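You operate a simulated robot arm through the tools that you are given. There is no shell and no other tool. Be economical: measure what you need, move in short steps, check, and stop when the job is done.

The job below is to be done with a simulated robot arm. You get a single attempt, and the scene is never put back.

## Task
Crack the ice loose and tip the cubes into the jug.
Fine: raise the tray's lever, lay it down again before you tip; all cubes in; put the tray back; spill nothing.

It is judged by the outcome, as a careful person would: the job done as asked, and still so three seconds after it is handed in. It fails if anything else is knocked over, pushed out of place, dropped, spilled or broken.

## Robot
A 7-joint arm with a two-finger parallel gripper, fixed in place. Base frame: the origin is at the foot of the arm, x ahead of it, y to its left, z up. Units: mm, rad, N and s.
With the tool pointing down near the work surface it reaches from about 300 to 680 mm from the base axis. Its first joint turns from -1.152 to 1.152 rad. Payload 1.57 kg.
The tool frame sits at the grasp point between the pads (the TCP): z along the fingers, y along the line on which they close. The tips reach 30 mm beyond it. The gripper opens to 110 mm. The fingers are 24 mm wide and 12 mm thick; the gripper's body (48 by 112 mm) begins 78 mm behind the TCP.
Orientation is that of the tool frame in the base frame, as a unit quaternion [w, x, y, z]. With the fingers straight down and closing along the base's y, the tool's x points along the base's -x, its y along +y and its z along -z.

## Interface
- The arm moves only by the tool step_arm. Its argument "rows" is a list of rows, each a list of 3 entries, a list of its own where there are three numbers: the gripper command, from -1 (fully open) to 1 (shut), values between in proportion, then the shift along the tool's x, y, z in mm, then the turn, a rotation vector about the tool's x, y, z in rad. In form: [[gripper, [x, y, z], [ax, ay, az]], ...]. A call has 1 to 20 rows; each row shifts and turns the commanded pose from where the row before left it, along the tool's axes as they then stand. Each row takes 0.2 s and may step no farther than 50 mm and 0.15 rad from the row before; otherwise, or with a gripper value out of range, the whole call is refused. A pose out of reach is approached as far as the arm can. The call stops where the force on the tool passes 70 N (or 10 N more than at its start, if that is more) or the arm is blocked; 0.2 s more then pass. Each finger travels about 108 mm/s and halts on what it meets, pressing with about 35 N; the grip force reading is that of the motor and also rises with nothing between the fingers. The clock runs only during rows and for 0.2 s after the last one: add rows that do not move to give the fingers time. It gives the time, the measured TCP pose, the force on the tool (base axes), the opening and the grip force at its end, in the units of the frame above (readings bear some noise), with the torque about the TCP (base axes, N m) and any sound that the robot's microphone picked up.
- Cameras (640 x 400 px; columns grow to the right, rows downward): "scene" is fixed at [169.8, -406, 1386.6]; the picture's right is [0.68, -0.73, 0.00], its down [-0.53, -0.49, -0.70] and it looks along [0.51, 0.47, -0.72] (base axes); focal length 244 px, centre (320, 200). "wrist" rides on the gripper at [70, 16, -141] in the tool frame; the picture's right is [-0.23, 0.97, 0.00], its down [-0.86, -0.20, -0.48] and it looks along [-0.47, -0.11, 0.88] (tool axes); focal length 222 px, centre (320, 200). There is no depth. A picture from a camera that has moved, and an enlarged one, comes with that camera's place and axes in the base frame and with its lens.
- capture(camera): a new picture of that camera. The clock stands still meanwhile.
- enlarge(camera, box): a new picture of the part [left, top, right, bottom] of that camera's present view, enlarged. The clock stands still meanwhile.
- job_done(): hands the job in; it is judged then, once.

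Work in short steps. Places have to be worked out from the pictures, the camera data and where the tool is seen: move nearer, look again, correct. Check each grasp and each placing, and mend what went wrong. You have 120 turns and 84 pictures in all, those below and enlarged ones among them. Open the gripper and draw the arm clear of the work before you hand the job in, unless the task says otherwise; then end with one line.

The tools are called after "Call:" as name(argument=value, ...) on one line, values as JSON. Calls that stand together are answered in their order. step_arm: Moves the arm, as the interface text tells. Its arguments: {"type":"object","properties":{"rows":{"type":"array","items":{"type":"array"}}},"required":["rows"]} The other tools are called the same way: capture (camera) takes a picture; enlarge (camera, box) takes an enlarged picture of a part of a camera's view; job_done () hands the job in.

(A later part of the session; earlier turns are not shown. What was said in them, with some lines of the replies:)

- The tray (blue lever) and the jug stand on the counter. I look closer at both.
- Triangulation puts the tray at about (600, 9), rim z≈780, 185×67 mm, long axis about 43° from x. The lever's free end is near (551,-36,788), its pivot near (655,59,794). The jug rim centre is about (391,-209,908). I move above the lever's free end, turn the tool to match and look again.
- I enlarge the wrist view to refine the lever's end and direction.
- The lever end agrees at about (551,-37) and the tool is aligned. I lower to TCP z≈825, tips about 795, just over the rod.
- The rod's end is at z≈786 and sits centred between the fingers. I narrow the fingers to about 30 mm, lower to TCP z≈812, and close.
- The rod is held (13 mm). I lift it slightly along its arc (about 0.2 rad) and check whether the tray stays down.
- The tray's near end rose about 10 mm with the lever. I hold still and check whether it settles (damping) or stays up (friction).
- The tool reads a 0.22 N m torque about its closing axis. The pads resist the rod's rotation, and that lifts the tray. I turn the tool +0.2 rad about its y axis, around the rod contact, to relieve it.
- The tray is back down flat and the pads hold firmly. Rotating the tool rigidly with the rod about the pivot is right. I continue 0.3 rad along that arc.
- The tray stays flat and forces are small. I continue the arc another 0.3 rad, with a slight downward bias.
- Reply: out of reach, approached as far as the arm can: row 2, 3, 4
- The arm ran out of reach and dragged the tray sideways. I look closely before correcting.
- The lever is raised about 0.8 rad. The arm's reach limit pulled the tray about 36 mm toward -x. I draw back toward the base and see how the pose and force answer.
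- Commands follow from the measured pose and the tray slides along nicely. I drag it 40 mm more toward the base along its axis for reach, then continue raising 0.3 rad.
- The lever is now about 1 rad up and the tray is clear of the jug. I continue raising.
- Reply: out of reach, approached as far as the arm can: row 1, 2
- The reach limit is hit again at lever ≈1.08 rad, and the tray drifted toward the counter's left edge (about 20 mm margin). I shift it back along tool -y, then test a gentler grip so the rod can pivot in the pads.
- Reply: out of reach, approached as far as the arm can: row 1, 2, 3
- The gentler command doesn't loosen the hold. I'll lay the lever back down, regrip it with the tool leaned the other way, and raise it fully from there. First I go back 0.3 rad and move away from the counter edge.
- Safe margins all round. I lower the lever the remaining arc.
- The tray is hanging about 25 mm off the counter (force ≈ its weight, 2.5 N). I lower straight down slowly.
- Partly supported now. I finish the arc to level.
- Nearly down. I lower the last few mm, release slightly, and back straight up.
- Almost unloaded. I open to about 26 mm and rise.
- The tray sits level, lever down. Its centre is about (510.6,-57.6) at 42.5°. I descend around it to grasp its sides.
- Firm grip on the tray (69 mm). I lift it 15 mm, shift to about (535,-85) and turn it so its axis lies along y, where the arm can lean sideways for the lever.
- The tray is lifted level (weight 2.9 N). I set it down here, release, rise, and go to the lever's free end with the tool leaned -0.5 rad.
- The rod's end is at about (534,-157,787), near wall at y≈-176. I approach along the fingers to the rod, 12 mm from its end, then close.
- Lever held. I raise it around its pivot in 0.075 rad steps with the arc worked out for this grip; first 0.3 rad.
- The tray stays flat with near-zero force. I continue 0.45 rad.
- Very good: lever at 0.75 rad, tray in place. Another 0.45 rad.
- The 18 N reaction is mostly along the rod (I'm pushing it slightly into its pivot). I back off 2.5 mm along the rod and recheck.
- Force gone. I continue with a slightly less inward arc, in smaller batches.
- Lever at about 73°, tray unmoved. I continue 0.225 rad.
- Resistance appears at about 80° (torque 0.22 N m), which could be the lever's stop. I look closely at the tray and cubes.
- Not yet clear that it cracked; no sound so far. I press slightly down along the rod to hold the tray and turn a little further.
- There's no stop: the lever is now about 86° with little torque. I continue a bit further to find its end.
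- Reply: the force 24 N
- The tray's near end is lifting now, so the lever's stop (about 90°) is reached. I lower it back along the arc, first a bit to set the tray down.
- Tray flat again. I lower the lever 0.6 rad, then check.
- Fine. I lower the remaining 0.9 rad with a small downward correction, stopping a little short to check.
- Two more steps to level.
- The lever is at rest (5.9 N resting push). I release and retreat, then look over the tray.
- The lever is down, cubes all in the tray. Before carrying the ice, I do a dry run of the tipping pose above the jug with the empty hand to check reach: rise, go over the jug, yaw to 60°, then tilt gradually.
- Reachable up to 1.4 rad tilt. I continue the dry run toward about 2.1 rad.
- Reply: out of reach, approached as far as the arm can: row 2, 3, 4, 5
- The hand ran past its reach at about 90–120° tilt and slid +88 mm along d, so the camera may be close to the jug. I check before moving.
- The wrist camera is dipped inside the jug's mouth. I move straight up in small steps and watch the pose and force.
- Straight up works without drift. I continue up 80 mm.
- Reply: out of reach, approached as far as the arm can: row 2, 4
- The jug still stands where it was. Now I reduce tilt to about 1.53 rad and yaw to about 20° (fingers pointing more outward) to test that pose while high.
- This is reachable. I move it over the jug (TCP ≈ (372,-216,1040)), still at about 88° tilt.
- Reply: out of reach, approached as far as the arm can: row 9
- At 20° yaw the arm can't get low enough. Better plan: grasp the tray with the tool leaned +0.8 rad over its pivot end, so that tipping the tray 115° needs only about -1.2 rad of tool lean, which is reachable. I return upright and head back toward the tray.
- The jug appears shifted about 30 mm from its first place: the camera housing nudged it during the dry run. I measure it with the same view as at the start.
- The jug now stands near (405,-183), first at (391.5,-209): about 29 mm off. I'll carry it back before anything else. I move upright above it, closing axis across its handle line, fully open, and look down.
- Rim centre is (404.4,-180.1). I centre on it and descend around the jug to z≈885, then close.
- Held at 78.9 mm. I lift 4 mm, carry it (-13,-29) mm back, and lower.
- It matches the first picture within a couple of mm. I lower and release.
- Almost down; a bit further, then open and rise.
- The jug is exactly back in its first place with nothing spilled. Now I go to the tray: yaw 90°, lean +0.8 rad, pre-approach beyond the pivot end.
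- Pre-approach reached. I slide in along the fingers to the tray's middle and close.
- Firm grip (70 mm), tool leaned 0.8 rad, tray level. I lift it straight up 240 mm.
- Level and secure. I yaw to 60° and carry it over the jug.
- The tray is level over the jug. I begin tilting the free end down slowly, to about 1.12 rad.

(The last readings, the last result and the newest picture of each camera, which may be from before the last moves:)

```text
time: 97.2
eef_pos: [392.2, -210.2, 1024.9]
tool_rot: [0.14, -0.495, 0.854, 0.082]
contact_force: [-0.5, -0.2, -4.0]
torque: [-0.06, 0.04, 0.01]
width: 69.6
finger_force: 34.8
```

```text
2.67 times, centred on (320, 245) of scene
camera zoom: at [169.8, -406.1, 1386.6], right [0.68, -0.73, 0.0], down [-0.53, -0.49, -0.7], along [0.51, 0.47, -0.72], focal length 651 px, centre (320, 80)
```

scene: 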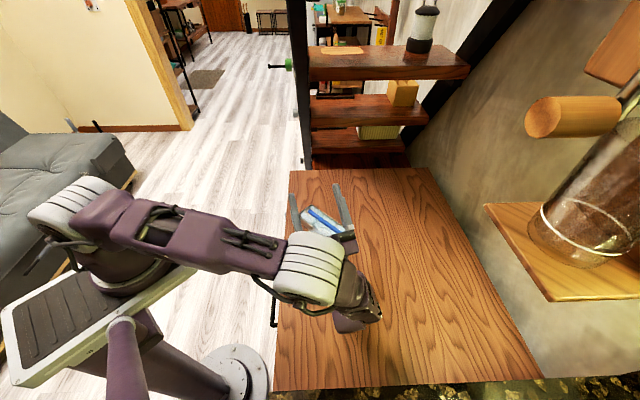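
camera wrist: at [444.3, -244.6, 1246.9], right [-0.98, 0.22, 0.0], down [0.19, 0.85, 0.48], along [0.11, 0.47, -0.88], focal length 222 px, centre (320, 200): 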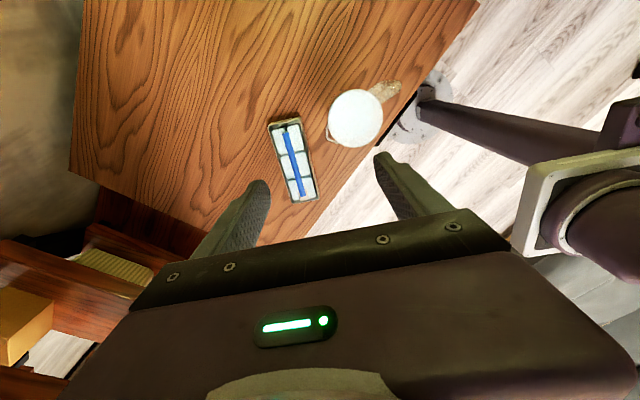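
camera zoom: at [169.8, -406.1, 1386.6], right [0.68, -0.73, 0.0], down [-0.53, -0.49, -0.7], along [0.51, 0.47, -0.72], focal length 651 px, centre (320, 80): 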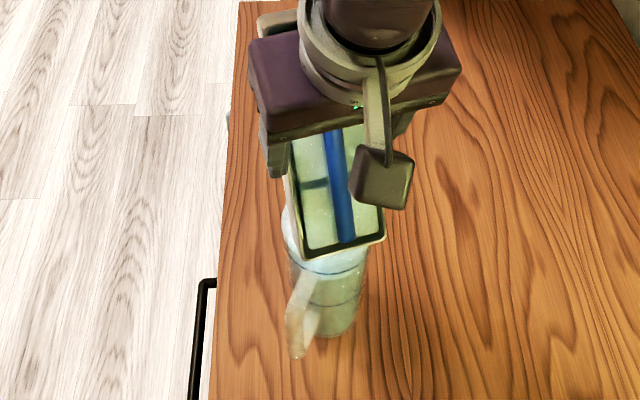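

Cubes are against the end wall, the lip above the jug mouth. I lower 12 mm while tilting on to about 92°.

Call:
step_arm(rows=[[1, [1.2, 0, 2.8], [0, -0.07, 0]], [1, [1.3, 0, 2.7], [0, -0.07, 0]], [1, [1.4, 0, 2.6], [0, -0.07, 0]], [1, [1.6, 0, 2.5], [0, -0.07, 0]], [1, [1.5, 0, -1.3], [0, -0.07, 0]], [1, [1.5, 0, -1.3], [0, -0.07, 0]], [1, [1.5, 0, -1.3], [0, -0.07, 0]], [1, [0, 0, 0], [0, 0, 0]]])

Call:
enlarge(camera="scene", box=[240, 170, 400, 320])

```text
time: 99.0
eef_pos: [388.7, -215.1, 1013.5]
tool_rot: [0.342, -0.461, 0.794, 0.2]
contact_force: [-0.7, 0.5, -3.8]
torque: [-0.04, 0.02, 0.0]
width: 69.8
finger_force: 34.8
```

```text
2.67 times, centred on (320, 245) of scene
camera zoom: at [169.8, -406.0, 1386.6], right [0.68, -0.73, 0.0], down [-0.53, -0.49, -0.7], along [0.51, 0.47, -0.72], focal length 651 px, centre (320, 80)
```

zoom: 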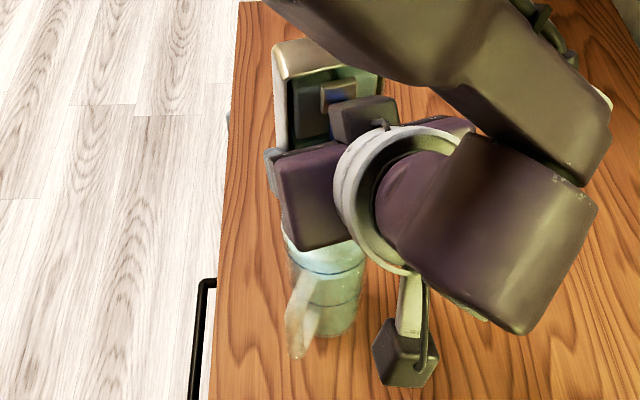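

Just past vertical, cubes still in (3.8 N). I tilt on to about 109° while keeping the lip over the mouth's centre, and watch weight and sound.

Call:
step_arm(rows=[[1, [2.8, 0, -3.1], [0, -0.07, 0]], [1, [2.6, 0, -3.3], [0, -0.07, 0]], [1, [0, 0, 0], [0, 0, 0]], [1, [2.3, 0, -3.5], [0, -0.07, 0]], [1, [2.1, 0, -3.6], [0, -0.07, 0]], [1, [0, 0, 0], [0, 0, 0]], [1, [0, 0, 0], [0, 0, 0]]])

Call:
capture(camera="wrist")

```text
time: 100.6
eef_pos: [378.5, -229.8, 1014.5]
tool_rot: [0.45, -0.428, 0.739, 0.262]
contact_force: [0.2, -0.1, -3.2]
torque: [-0.07, 0.02, -0.06]
width: 69.6
finger_force: 34.4
```

```text
13 pictures are left
camera wrist: at [286.8, -359.0, 1015.4], right [-0.79, 0.57, 0.2], down [0.16, -0.13, 0.98], along [0.59, 0.81, 0.01], focal length 222 px, centre (320, 200)
```

wrist: 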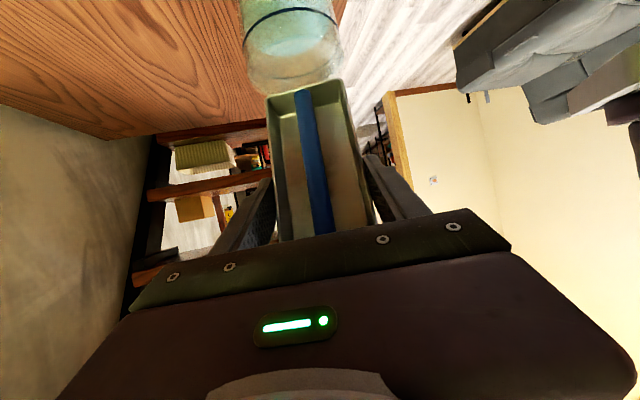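

The tray looks empty already. I enlarge to confirm and check the jug.

Call:
enlarge(camera="wrist", box=[210, 0, 420, 250])

```text
1.60 times, centred on (315, 125) of wrist
camera zoom: at [286.8, -359.0, 1015.4], right [-0.79, 0.57, 0.2], down [0.16, -0.13, 0.98], along [0.59, 0.81, 0.01], focal length 355 px, centre (328, 320)
```

zoom: 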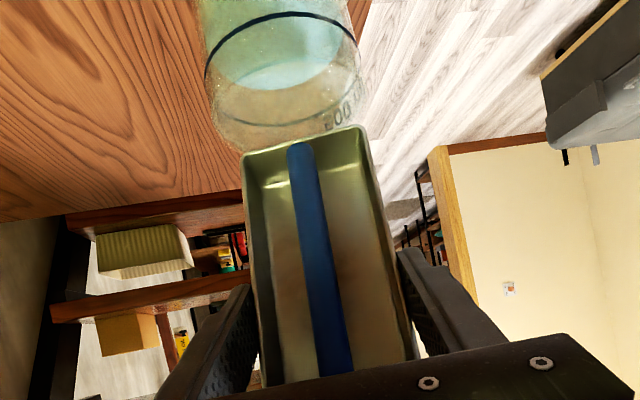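

The tray appears empty. I rise 30 mm and level the tray part way, then check the jug and table.

Call:
step_arm(rows=[[1, [-13, 0, -7], [0, 0, 0]], [1, [-13, 0, -7], [0, 0, 0]], [1, [0, 0, 0], [0, 0.1, 0]], [1, [0, 0, 0], [0, 0.1, 0]], [1, [0, 0, 0], [0, 0.1, 0]], [1, [0, 0, 0], [0, 0.1, 0]], [1, [0, 0, 0], [0, 0.1, 0]], [1, [0, 0, 0], [0, 0.1, 0]], [1, [0, 0, 0], [0, 0.1, 0]], [1, [0, 0, 0], [0, 0.1, 0]], [1, [0, 0, 0], [0, 0.1, 0]], [1, [0, 0, 0], [0, 0.1, 0]], [1, [0, 0, 0], [0, 0.1, 0]], [1, [0, 0, 0], [0, 0.1, 0]], [1, [0, 0, 0], [0, 0.1, 0]], [1, [0, 0, 0], [0, 0.1, 0]], [1, [0, 0, 0], [0, 0.1, 0]], [1, [0, 0, 0], [0, 0.1, 0]], [1, [0, 0, 0], [0, 0.1, 0]], [1, [0, 0, 0], [0, 0.1, 0]]])

Call:
step_arm(rows=[[1, [-10, 0, -10], [0, 0.1, 0]], [1, [-20.7, -10.4, -21.3], [0, 0, 0]], [1, [-20.7, -10.4, -21.3], [0, 0, 0]], [1, [-20.7, -10.4, -21.3], [0, 0, 0]], [1, [-20.7, -10.4, -21.3], [0, 0, 0]], [1, [-20.7, -10.4, -21.3], [0, 0, 0]], [1, [0, 0, 0], [0, 0, 0]]])

Call:
enlarge(camera="scene", box=[240, 120, 420, 320])

```text
time: 104.8
eef_pos: [379.6, -230.5, 1044.6]
tool_rot: [-0.3, -0.47, 0.812, -0.173]
contact_force: [0.1, 0.6, -3.5]
torque: [-0.01, -0.02, 0.01]
width: 69.8
finger_force: 34.4
```

```text
time: 106.4
eef_pos: [504.5, -115.4, 1041.9]
tool_rot: [-0.34, -0.461, 0.796, -0.195]
contact_force: [-1.0, -0.8, -3.7]
torque: [0.02, -0.04, 0.0]
width: 69.6
finger_force: 34.7
```

```text
2.00 times, centred on (330, 220) of scene
camera zoom: at [169.9, -406.0, 1386.6], right [0.68, -0.73, 0.0], down [-0.53, -0.49, -0.7], along [0.51, 0.47, -0.72], focal length 488 px, centre (300, 160)
```

zoom: 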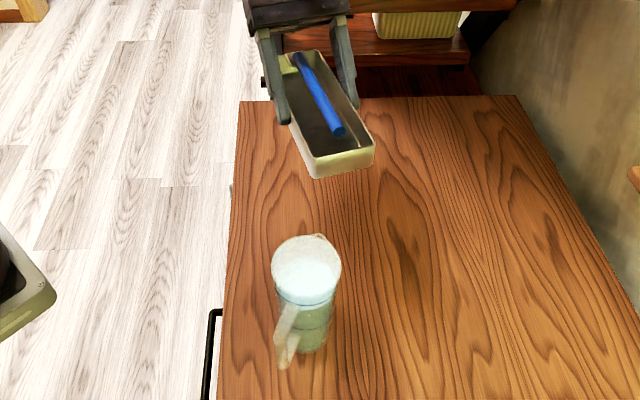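

The tray is empty and the table clean. I check the cubes in the jug.

Call:
enlarge(camera="scene", box=[284, 225, 364, 295])

```text
5.71 times, centred on (324, 260) of scene
camera zoom: at [169.9, -406.0, 1386.6], right [0.68, -0.73, 0.0], down [-0.53, -0.49, -0.7], along [0.51, 0.47, -0.72], focal length 1395 px, centre (297, -143)
```

zoom: 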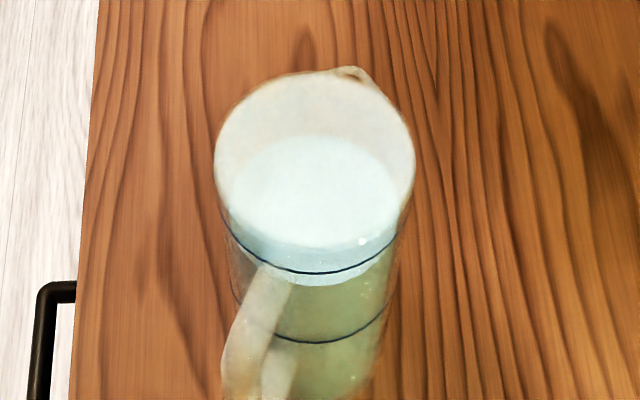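

The water surface hides what's inside. I look into the jug with the wrist camera from here.

Call:
capture(camera="wrist")

```text
9 pictures are left
camera wrist: at [518.2, -62.0, 1190.5], right [-0.77, 0.62, -0.16], down [0.64, 0.71, -0.28], along [-0.06, -0.32, -0.94], focal length 222 px, centre (320, 200)
```

wrist: 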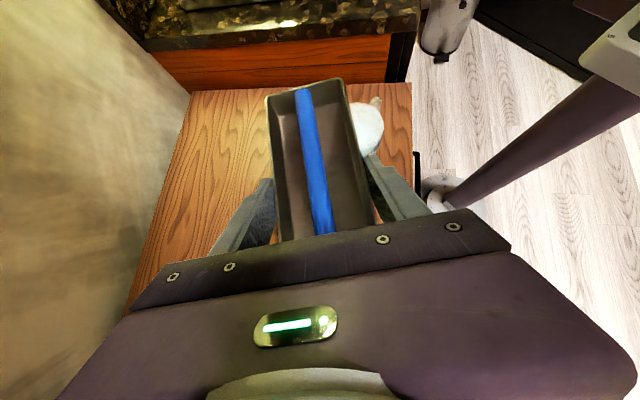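

Nothing lies on the table or floor, so the cubes are in the jug. Next I set the empty tray down at about (545,-85), to regrip it upright for its return.

Call:
step_arm(rows=[[1, [-16, -9.8, -16.5], [0, 0, 0]], [1, [-16, -9.8, -16.5], [0, 0, 0]], [1, [-21.5, 0, 20.9], [0, 0, 0]], [1, [-21.5, 0, 20.9], [0, 0, 0]], [1, [-21.5, 0, 20.9], [0, 0, 0]], [1, [-21.5, 0, 20.9], [0, 0, 0]], [1, [-21.5, 0, 20.9], [0, 0, 0]], [1, [-21.5, 0, 20.9], [0, 0, 0]], [1, [-21.5, 0, 20.9], [0, 0, 0]], [1, [-14.3, 0, 13.9], [0, 0, 0]], [1, [-10.7, 0, 10.4], [0, 0, 0]], [1, [0, 0, 0], [0, 0, 0]]])

Call:
enlarge(camera="scene", box=[270, 140, 398, 260])

```text
time: 109.0
eef_pos: [542.6, -87.6, 797.9]
tool_rot: [-0.339, -0.462, 0.796, -0.196]
contact_force: [-0.3, 0.0, -3.0]
torque: [0.02, 0.0, -0.01]
width: 69.4
finger_force: 35.1
```

```text
3.33 times, centred on (334, 200) of scene
camera zoom: at [169.8, -406.0, 1386.6], right [0.68, -0.73, 0.0], down [-0.53, -0.49, -0.7], along [0.51, 0.47, -0.72], focal length 814 px, centre (273, 200)
```

zoom: 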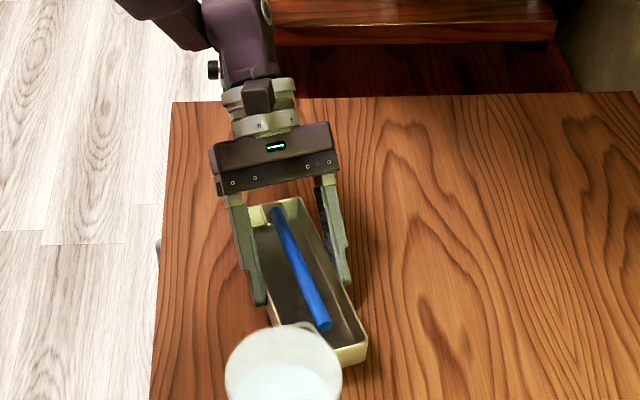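

Level, about 13 mm above the counter. I lower until it bears.

Call:
step_arm(rows=[[1, [-4.3, 0, 4.2], [0, 0, 0]], [1, [-2.9, 0, 2.8], [0, 0, 0]], [1, [-1.8, 0, 1.7], [0, 0, 0]], [1, [0, 0, 0], [0, 0, 0]]])

```text
time: 110.0
eef_pos: [543.7, -88.3, 786.2]
tool_rot: [-0.34, -0.462, 0.796, -0.196]
contact_force: [-3.3, 0.2, 4.0]
torque: [0.57, -0.56, 0.29]
width: 69.9
finger_force: 35.2
```

Bearing on the counter. I release, back out along the fingers, come upright and view the tray from above.

Call:
step_arm(rows=[[-0.6, [0, 0, 0], [0, 0, 0]], [-0.6, [0, 0, 0], [0, 0, 0]], [-0.6, [0, 0, -20], [0, 0, 0]], [-0.6, [0, 0, -40], [0, 0, 0]], [-0.6, [0, 0, -40], [0, 0, 0]], [-0.6, [14, 0, -14], [0, 0, 0]], [-0.6, [14, 0, -14], [0, 0, 0]], [-0.6, [0, 0, 0], [0, -0.134, 0]], [-0.6, [0, 0, 0], [0, -0.134, 0]], [-0.6, [0, 0, 0], [0, -0.134, 0]], [-0.6, [0, 0, 0], [0, -0.134, 0]], [-0.6, [0, 0, 0], [0, -0.134, 0]], [-0.6, [0, 0, 0], [0, -0.135, 0]], [-0.6, [36, 0, -15], [0, 0, 0]], [-0.6, [36, 0, -15], [0, 0, 0]], [-0.6, [0, 0, 0], [0, 0, 0]]])

Call:
enlarge(camera="wrist", box=[200, 40, 440, 240])

```text
time: 113.4
eef_pos: [544.5, -86.0, 928.9]
tool_rot: [-0.001, -0.501, 0.865, 0.001]
contact_force: [-0.1, -0.6, 0.0]
torque: [0.0, 0.0, -0.01]
width: 87.9
finger_force: 0.1
```

```text
2.00 times, centred on (320, 140) of wrist
camera zoom: at [495.9, -138.9, 1069.8], right [-0.73, 0.68, 0.0], down [0.6, 0.64, 0.48], along [0.32, 0.35, -0.88], focal length 444 px, centre (320, 320)
```

zoom: 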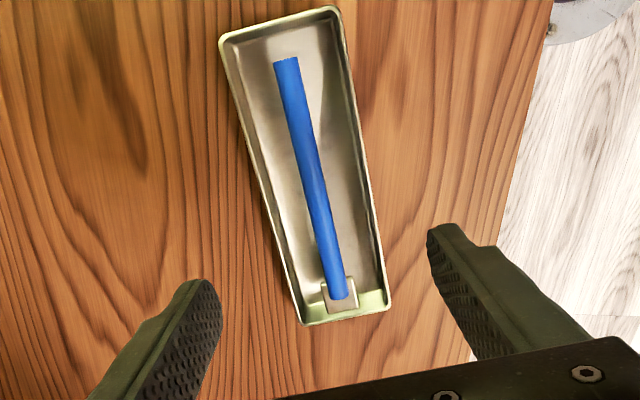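

Tray empty, lever flat; its centre is about (541.7,-93) at 60°. I descend and grasp it upright, then lift 15 mm.

Call:
step_arm(rows=[[-0.6, [7, 0, 40], [0, 0, 0]], [-0.6, [0, 0, 40], [0, 0, 0]], [-0.6, [0, 0, 35], [0, 0, 0]], [-0.6, [0, 0, 20], [0, 0, 0]], [-0.6, [0, 0, 9], [0, 0, 0]], [-0.6, [0, 0, 0], [0, 0, 0]], [1, [0, 0, 0], [0, 0, 0]], [1, [0, 0, 0], [0, 0, 0]], [1, [0, 0, 0], [0, 0, 0]], [1, [0, 0, -8], [0, 0, 0]], [1, [0, 0, -8], [0, 0, 0]], [1, [0, 0, 0], [0, 0, 0]]])

```text
time: 116.0
eef_pos: [540.2, -90.9, 797.2]
tool_rot: [-0.002, -0.501, 0.865, 0.001]
contact_force: [-0.3, -0.5, -3.6]
torque: [0.01, -0.02, 0.0]
width: 69.8
finger_force: 35.0
```

Lifted. I carry it to its first place (602.5, 11) and turn it to 42.4°.

Call:
step_arm(rows=[[1, [-24, -0.7, 0], [0, 0, 0]], [1, [-24, -0.7, 0], [0, 0, 0]], [1, [-24, -0.7, 0], [0, 0, 0]], [1, [-24, -0.6, 0], [0, 0, 0]], [1, [-24.4, -0.6, 0], [0, 0, 0]], [1, [0, 0, 0], [0, 0, 0.1023]], [1, [0, 0, 0], [0, 0, 0.1023]], [1, [0, 0, 0], [0, 0, 0.1023]], [1, [0, 0, 0], [0, 0, 0]]])

Call:
enlarge(camera="scene", box=[270, 160, 398, 240])

```text
time: 118.0
eef_pos: [604.2, 11.4, 797.5]
tool_rot: [-0.001, -0.362, 0.932, 0.0]
contact_force: [-0.1, 0.4, -2.8]
torque: [0.02, -0.03, -0.02]
width: 70.0
finger_force: 34.8
```

```text
5.00 times, centred on (334, 200) of scene
camera zoom: at [169.9, -406.0, 1386.6], right [0.68, -0.73, 0.0], down [-0.53, -0.49, -0.7], along [0.51, 0.47, -0.72], focal length 1221 px, centre (250, 200)
```

zoom: 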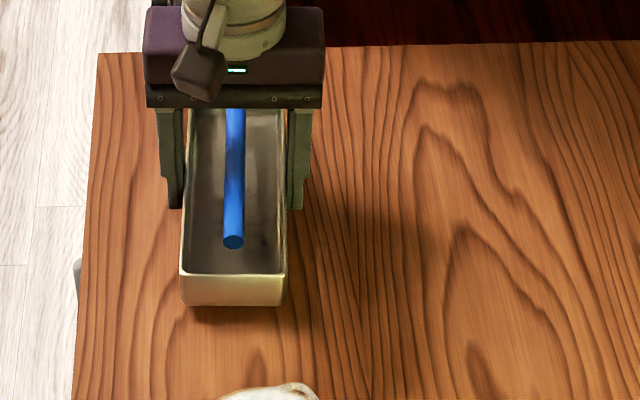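

Matches the first picture, allowing for the lift of about 13 mm. I lower it.

Call:
step_arm(rows=[[1, [0, 0, 6], [0, 0, 0]], [1, [0, 0, 4], [0, 0, 0]], [1, [0, 0, 2], [0, 0, 0]], [1, [0, 0, 0], [0, 0, 0]]])

```text
time: 119.0
eef_pos: [604.2, 12.7, 786.4]
tool_rot: [0.0, -0.363, 0.932, 0.001]
contact_force: [0.6, 0.7, -3.8]
torque: [0.0, -0.02, 0.01]
width: 69.6
finger_force: 35.3
```

Still carrying; I lower a little more.

Call:
step_arm(rows=[[1, [0, 0, 1.5], [0, 0, 0]], [1, [0, 0, 1.5], [0, 0, 0]], [1, [0, 0, 0], [0, 0, 0]]])

```text
time: 119.8
eef_pos: [604.4, 11.0, 781.2]
tool_rot: [0.0, -0.363, 0.932, 0.002]
contact_force: [-1.0, -0.3, 1.0]
torque: [0.13, -0.34, 0.0]
width: 69.9
finger_force: 35.4
```

The tray bears on the counter. I open, rise clear, and draw the arm back.

Call:
step_arm(rows=[[-0.6, [0, 0, 0], [0, 0, 0]], [-0.6, [0, 0, 0], [0, 0, 0]], [-0.6, [0, 0, -20], [0, 0, 0]], [-0.6, [0, 0, -40], [0, 0, 0]], [-0.6, [0, 0, -45], [0, 0, 0]], [-1, [0, 0, -45], [0, 0, 0]], [-1, [0, 0, -45], [0, 0, 0]], [-1, [0, 0, -45], [0, 0, 0]], [-1, [0, 0, -45], [0, 0, 0]], [-1, [30, 20, -30], [0, 0, 0]], [-1, [30, 20, -20], [0, 0, 0]], [-1, [30, 20, 0], [0, 0, 0]], [-1, [0, 0, 0], [0, 0, 0]]])

Call:
enlarge(camera="scene", box=[270, 160, 398, 240])

Call:
capture(camera="wrist")

```text
time: 122.6
eef_pos: [494.3, -2.6, 1118.3]
tool_rot: [0.0, -0.363, 0.932, 0.0]
contact_force: [0.6, -0.5, -0.1]
torque: [-0.01, 0.0, -0.01]
width: 110.2
finger_force: 0.0
```

```text
5.00 times, centred on (334, 200) of scene
camera zoom: at [169.8, -406.0, 1386.6], right [0.68, -0.73, 0.0], down [-0.53, -0.49, -0.7], along [0.51, 0.47, -0.72], focal length 1221 px, centre (250, 200)
```

zoom: 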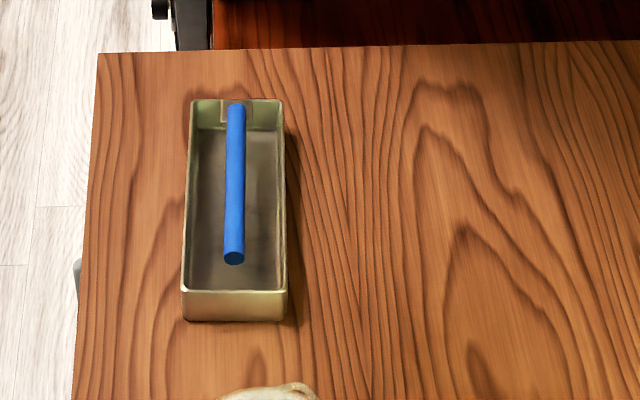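

```text
4 pictures are left
camera wrist: at [432.5, -39.6, 1259.0], right [-0.49, 0.87, 0.0], down [0.77, 0.43, 0.48], along [0.41, 0.24, -0.88], focal length 222 px, centre (320, 200)
```

wrist: 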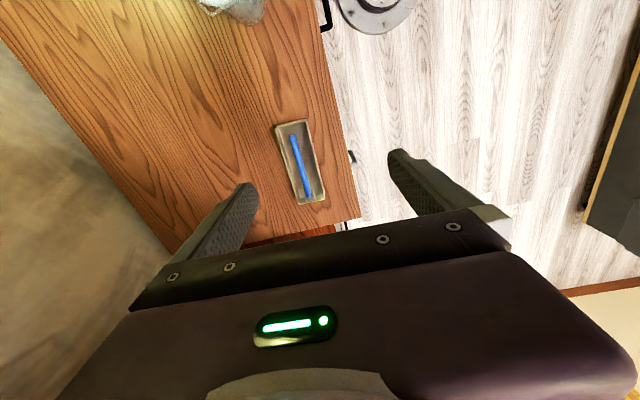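

The tray is back precisely in its first spot. One last look at the whole scene.

Call:
capture(camera="scene")

Call:
enlarge(camera="scene", box=[260, 220, 388, 310])

```text
3 pictures are left
```

scene: 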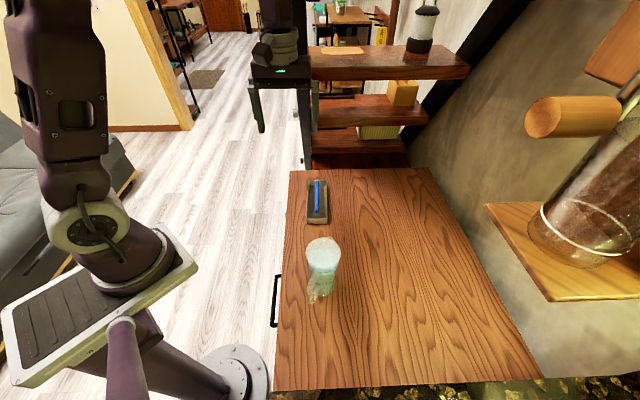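

```text
4.44 times, centred on (324, 265) of scene
camera zoom: at [169.8, -406.0, 1386.6], right [0.68, -0.73, 0.0], down [-0.53, -0.49, -0.7], along [0.51, 0.47, -0.72], focal length 1085 px, centre (302, -89)
```

zoom: 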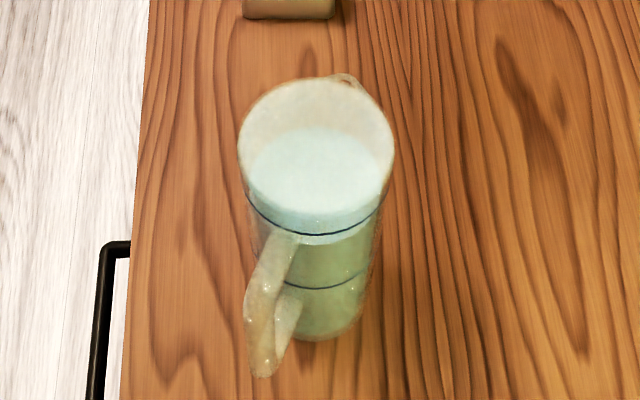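

Tray and jug are in their places, the counter is clean, and the arm is clear and open. I hand in.

Call:
job_done()

```text
The job is handed in.
```

I raised the lever fully, laid it down again, tipped the tray over the jug and put it back in its first spot; it is empty and nothing lies on the counter or visible floor, but I could not see the cubes inside the cloudy jug and heard no crack; during a dry run I also nudged the jug about 30 mm, then put it back where it had been.
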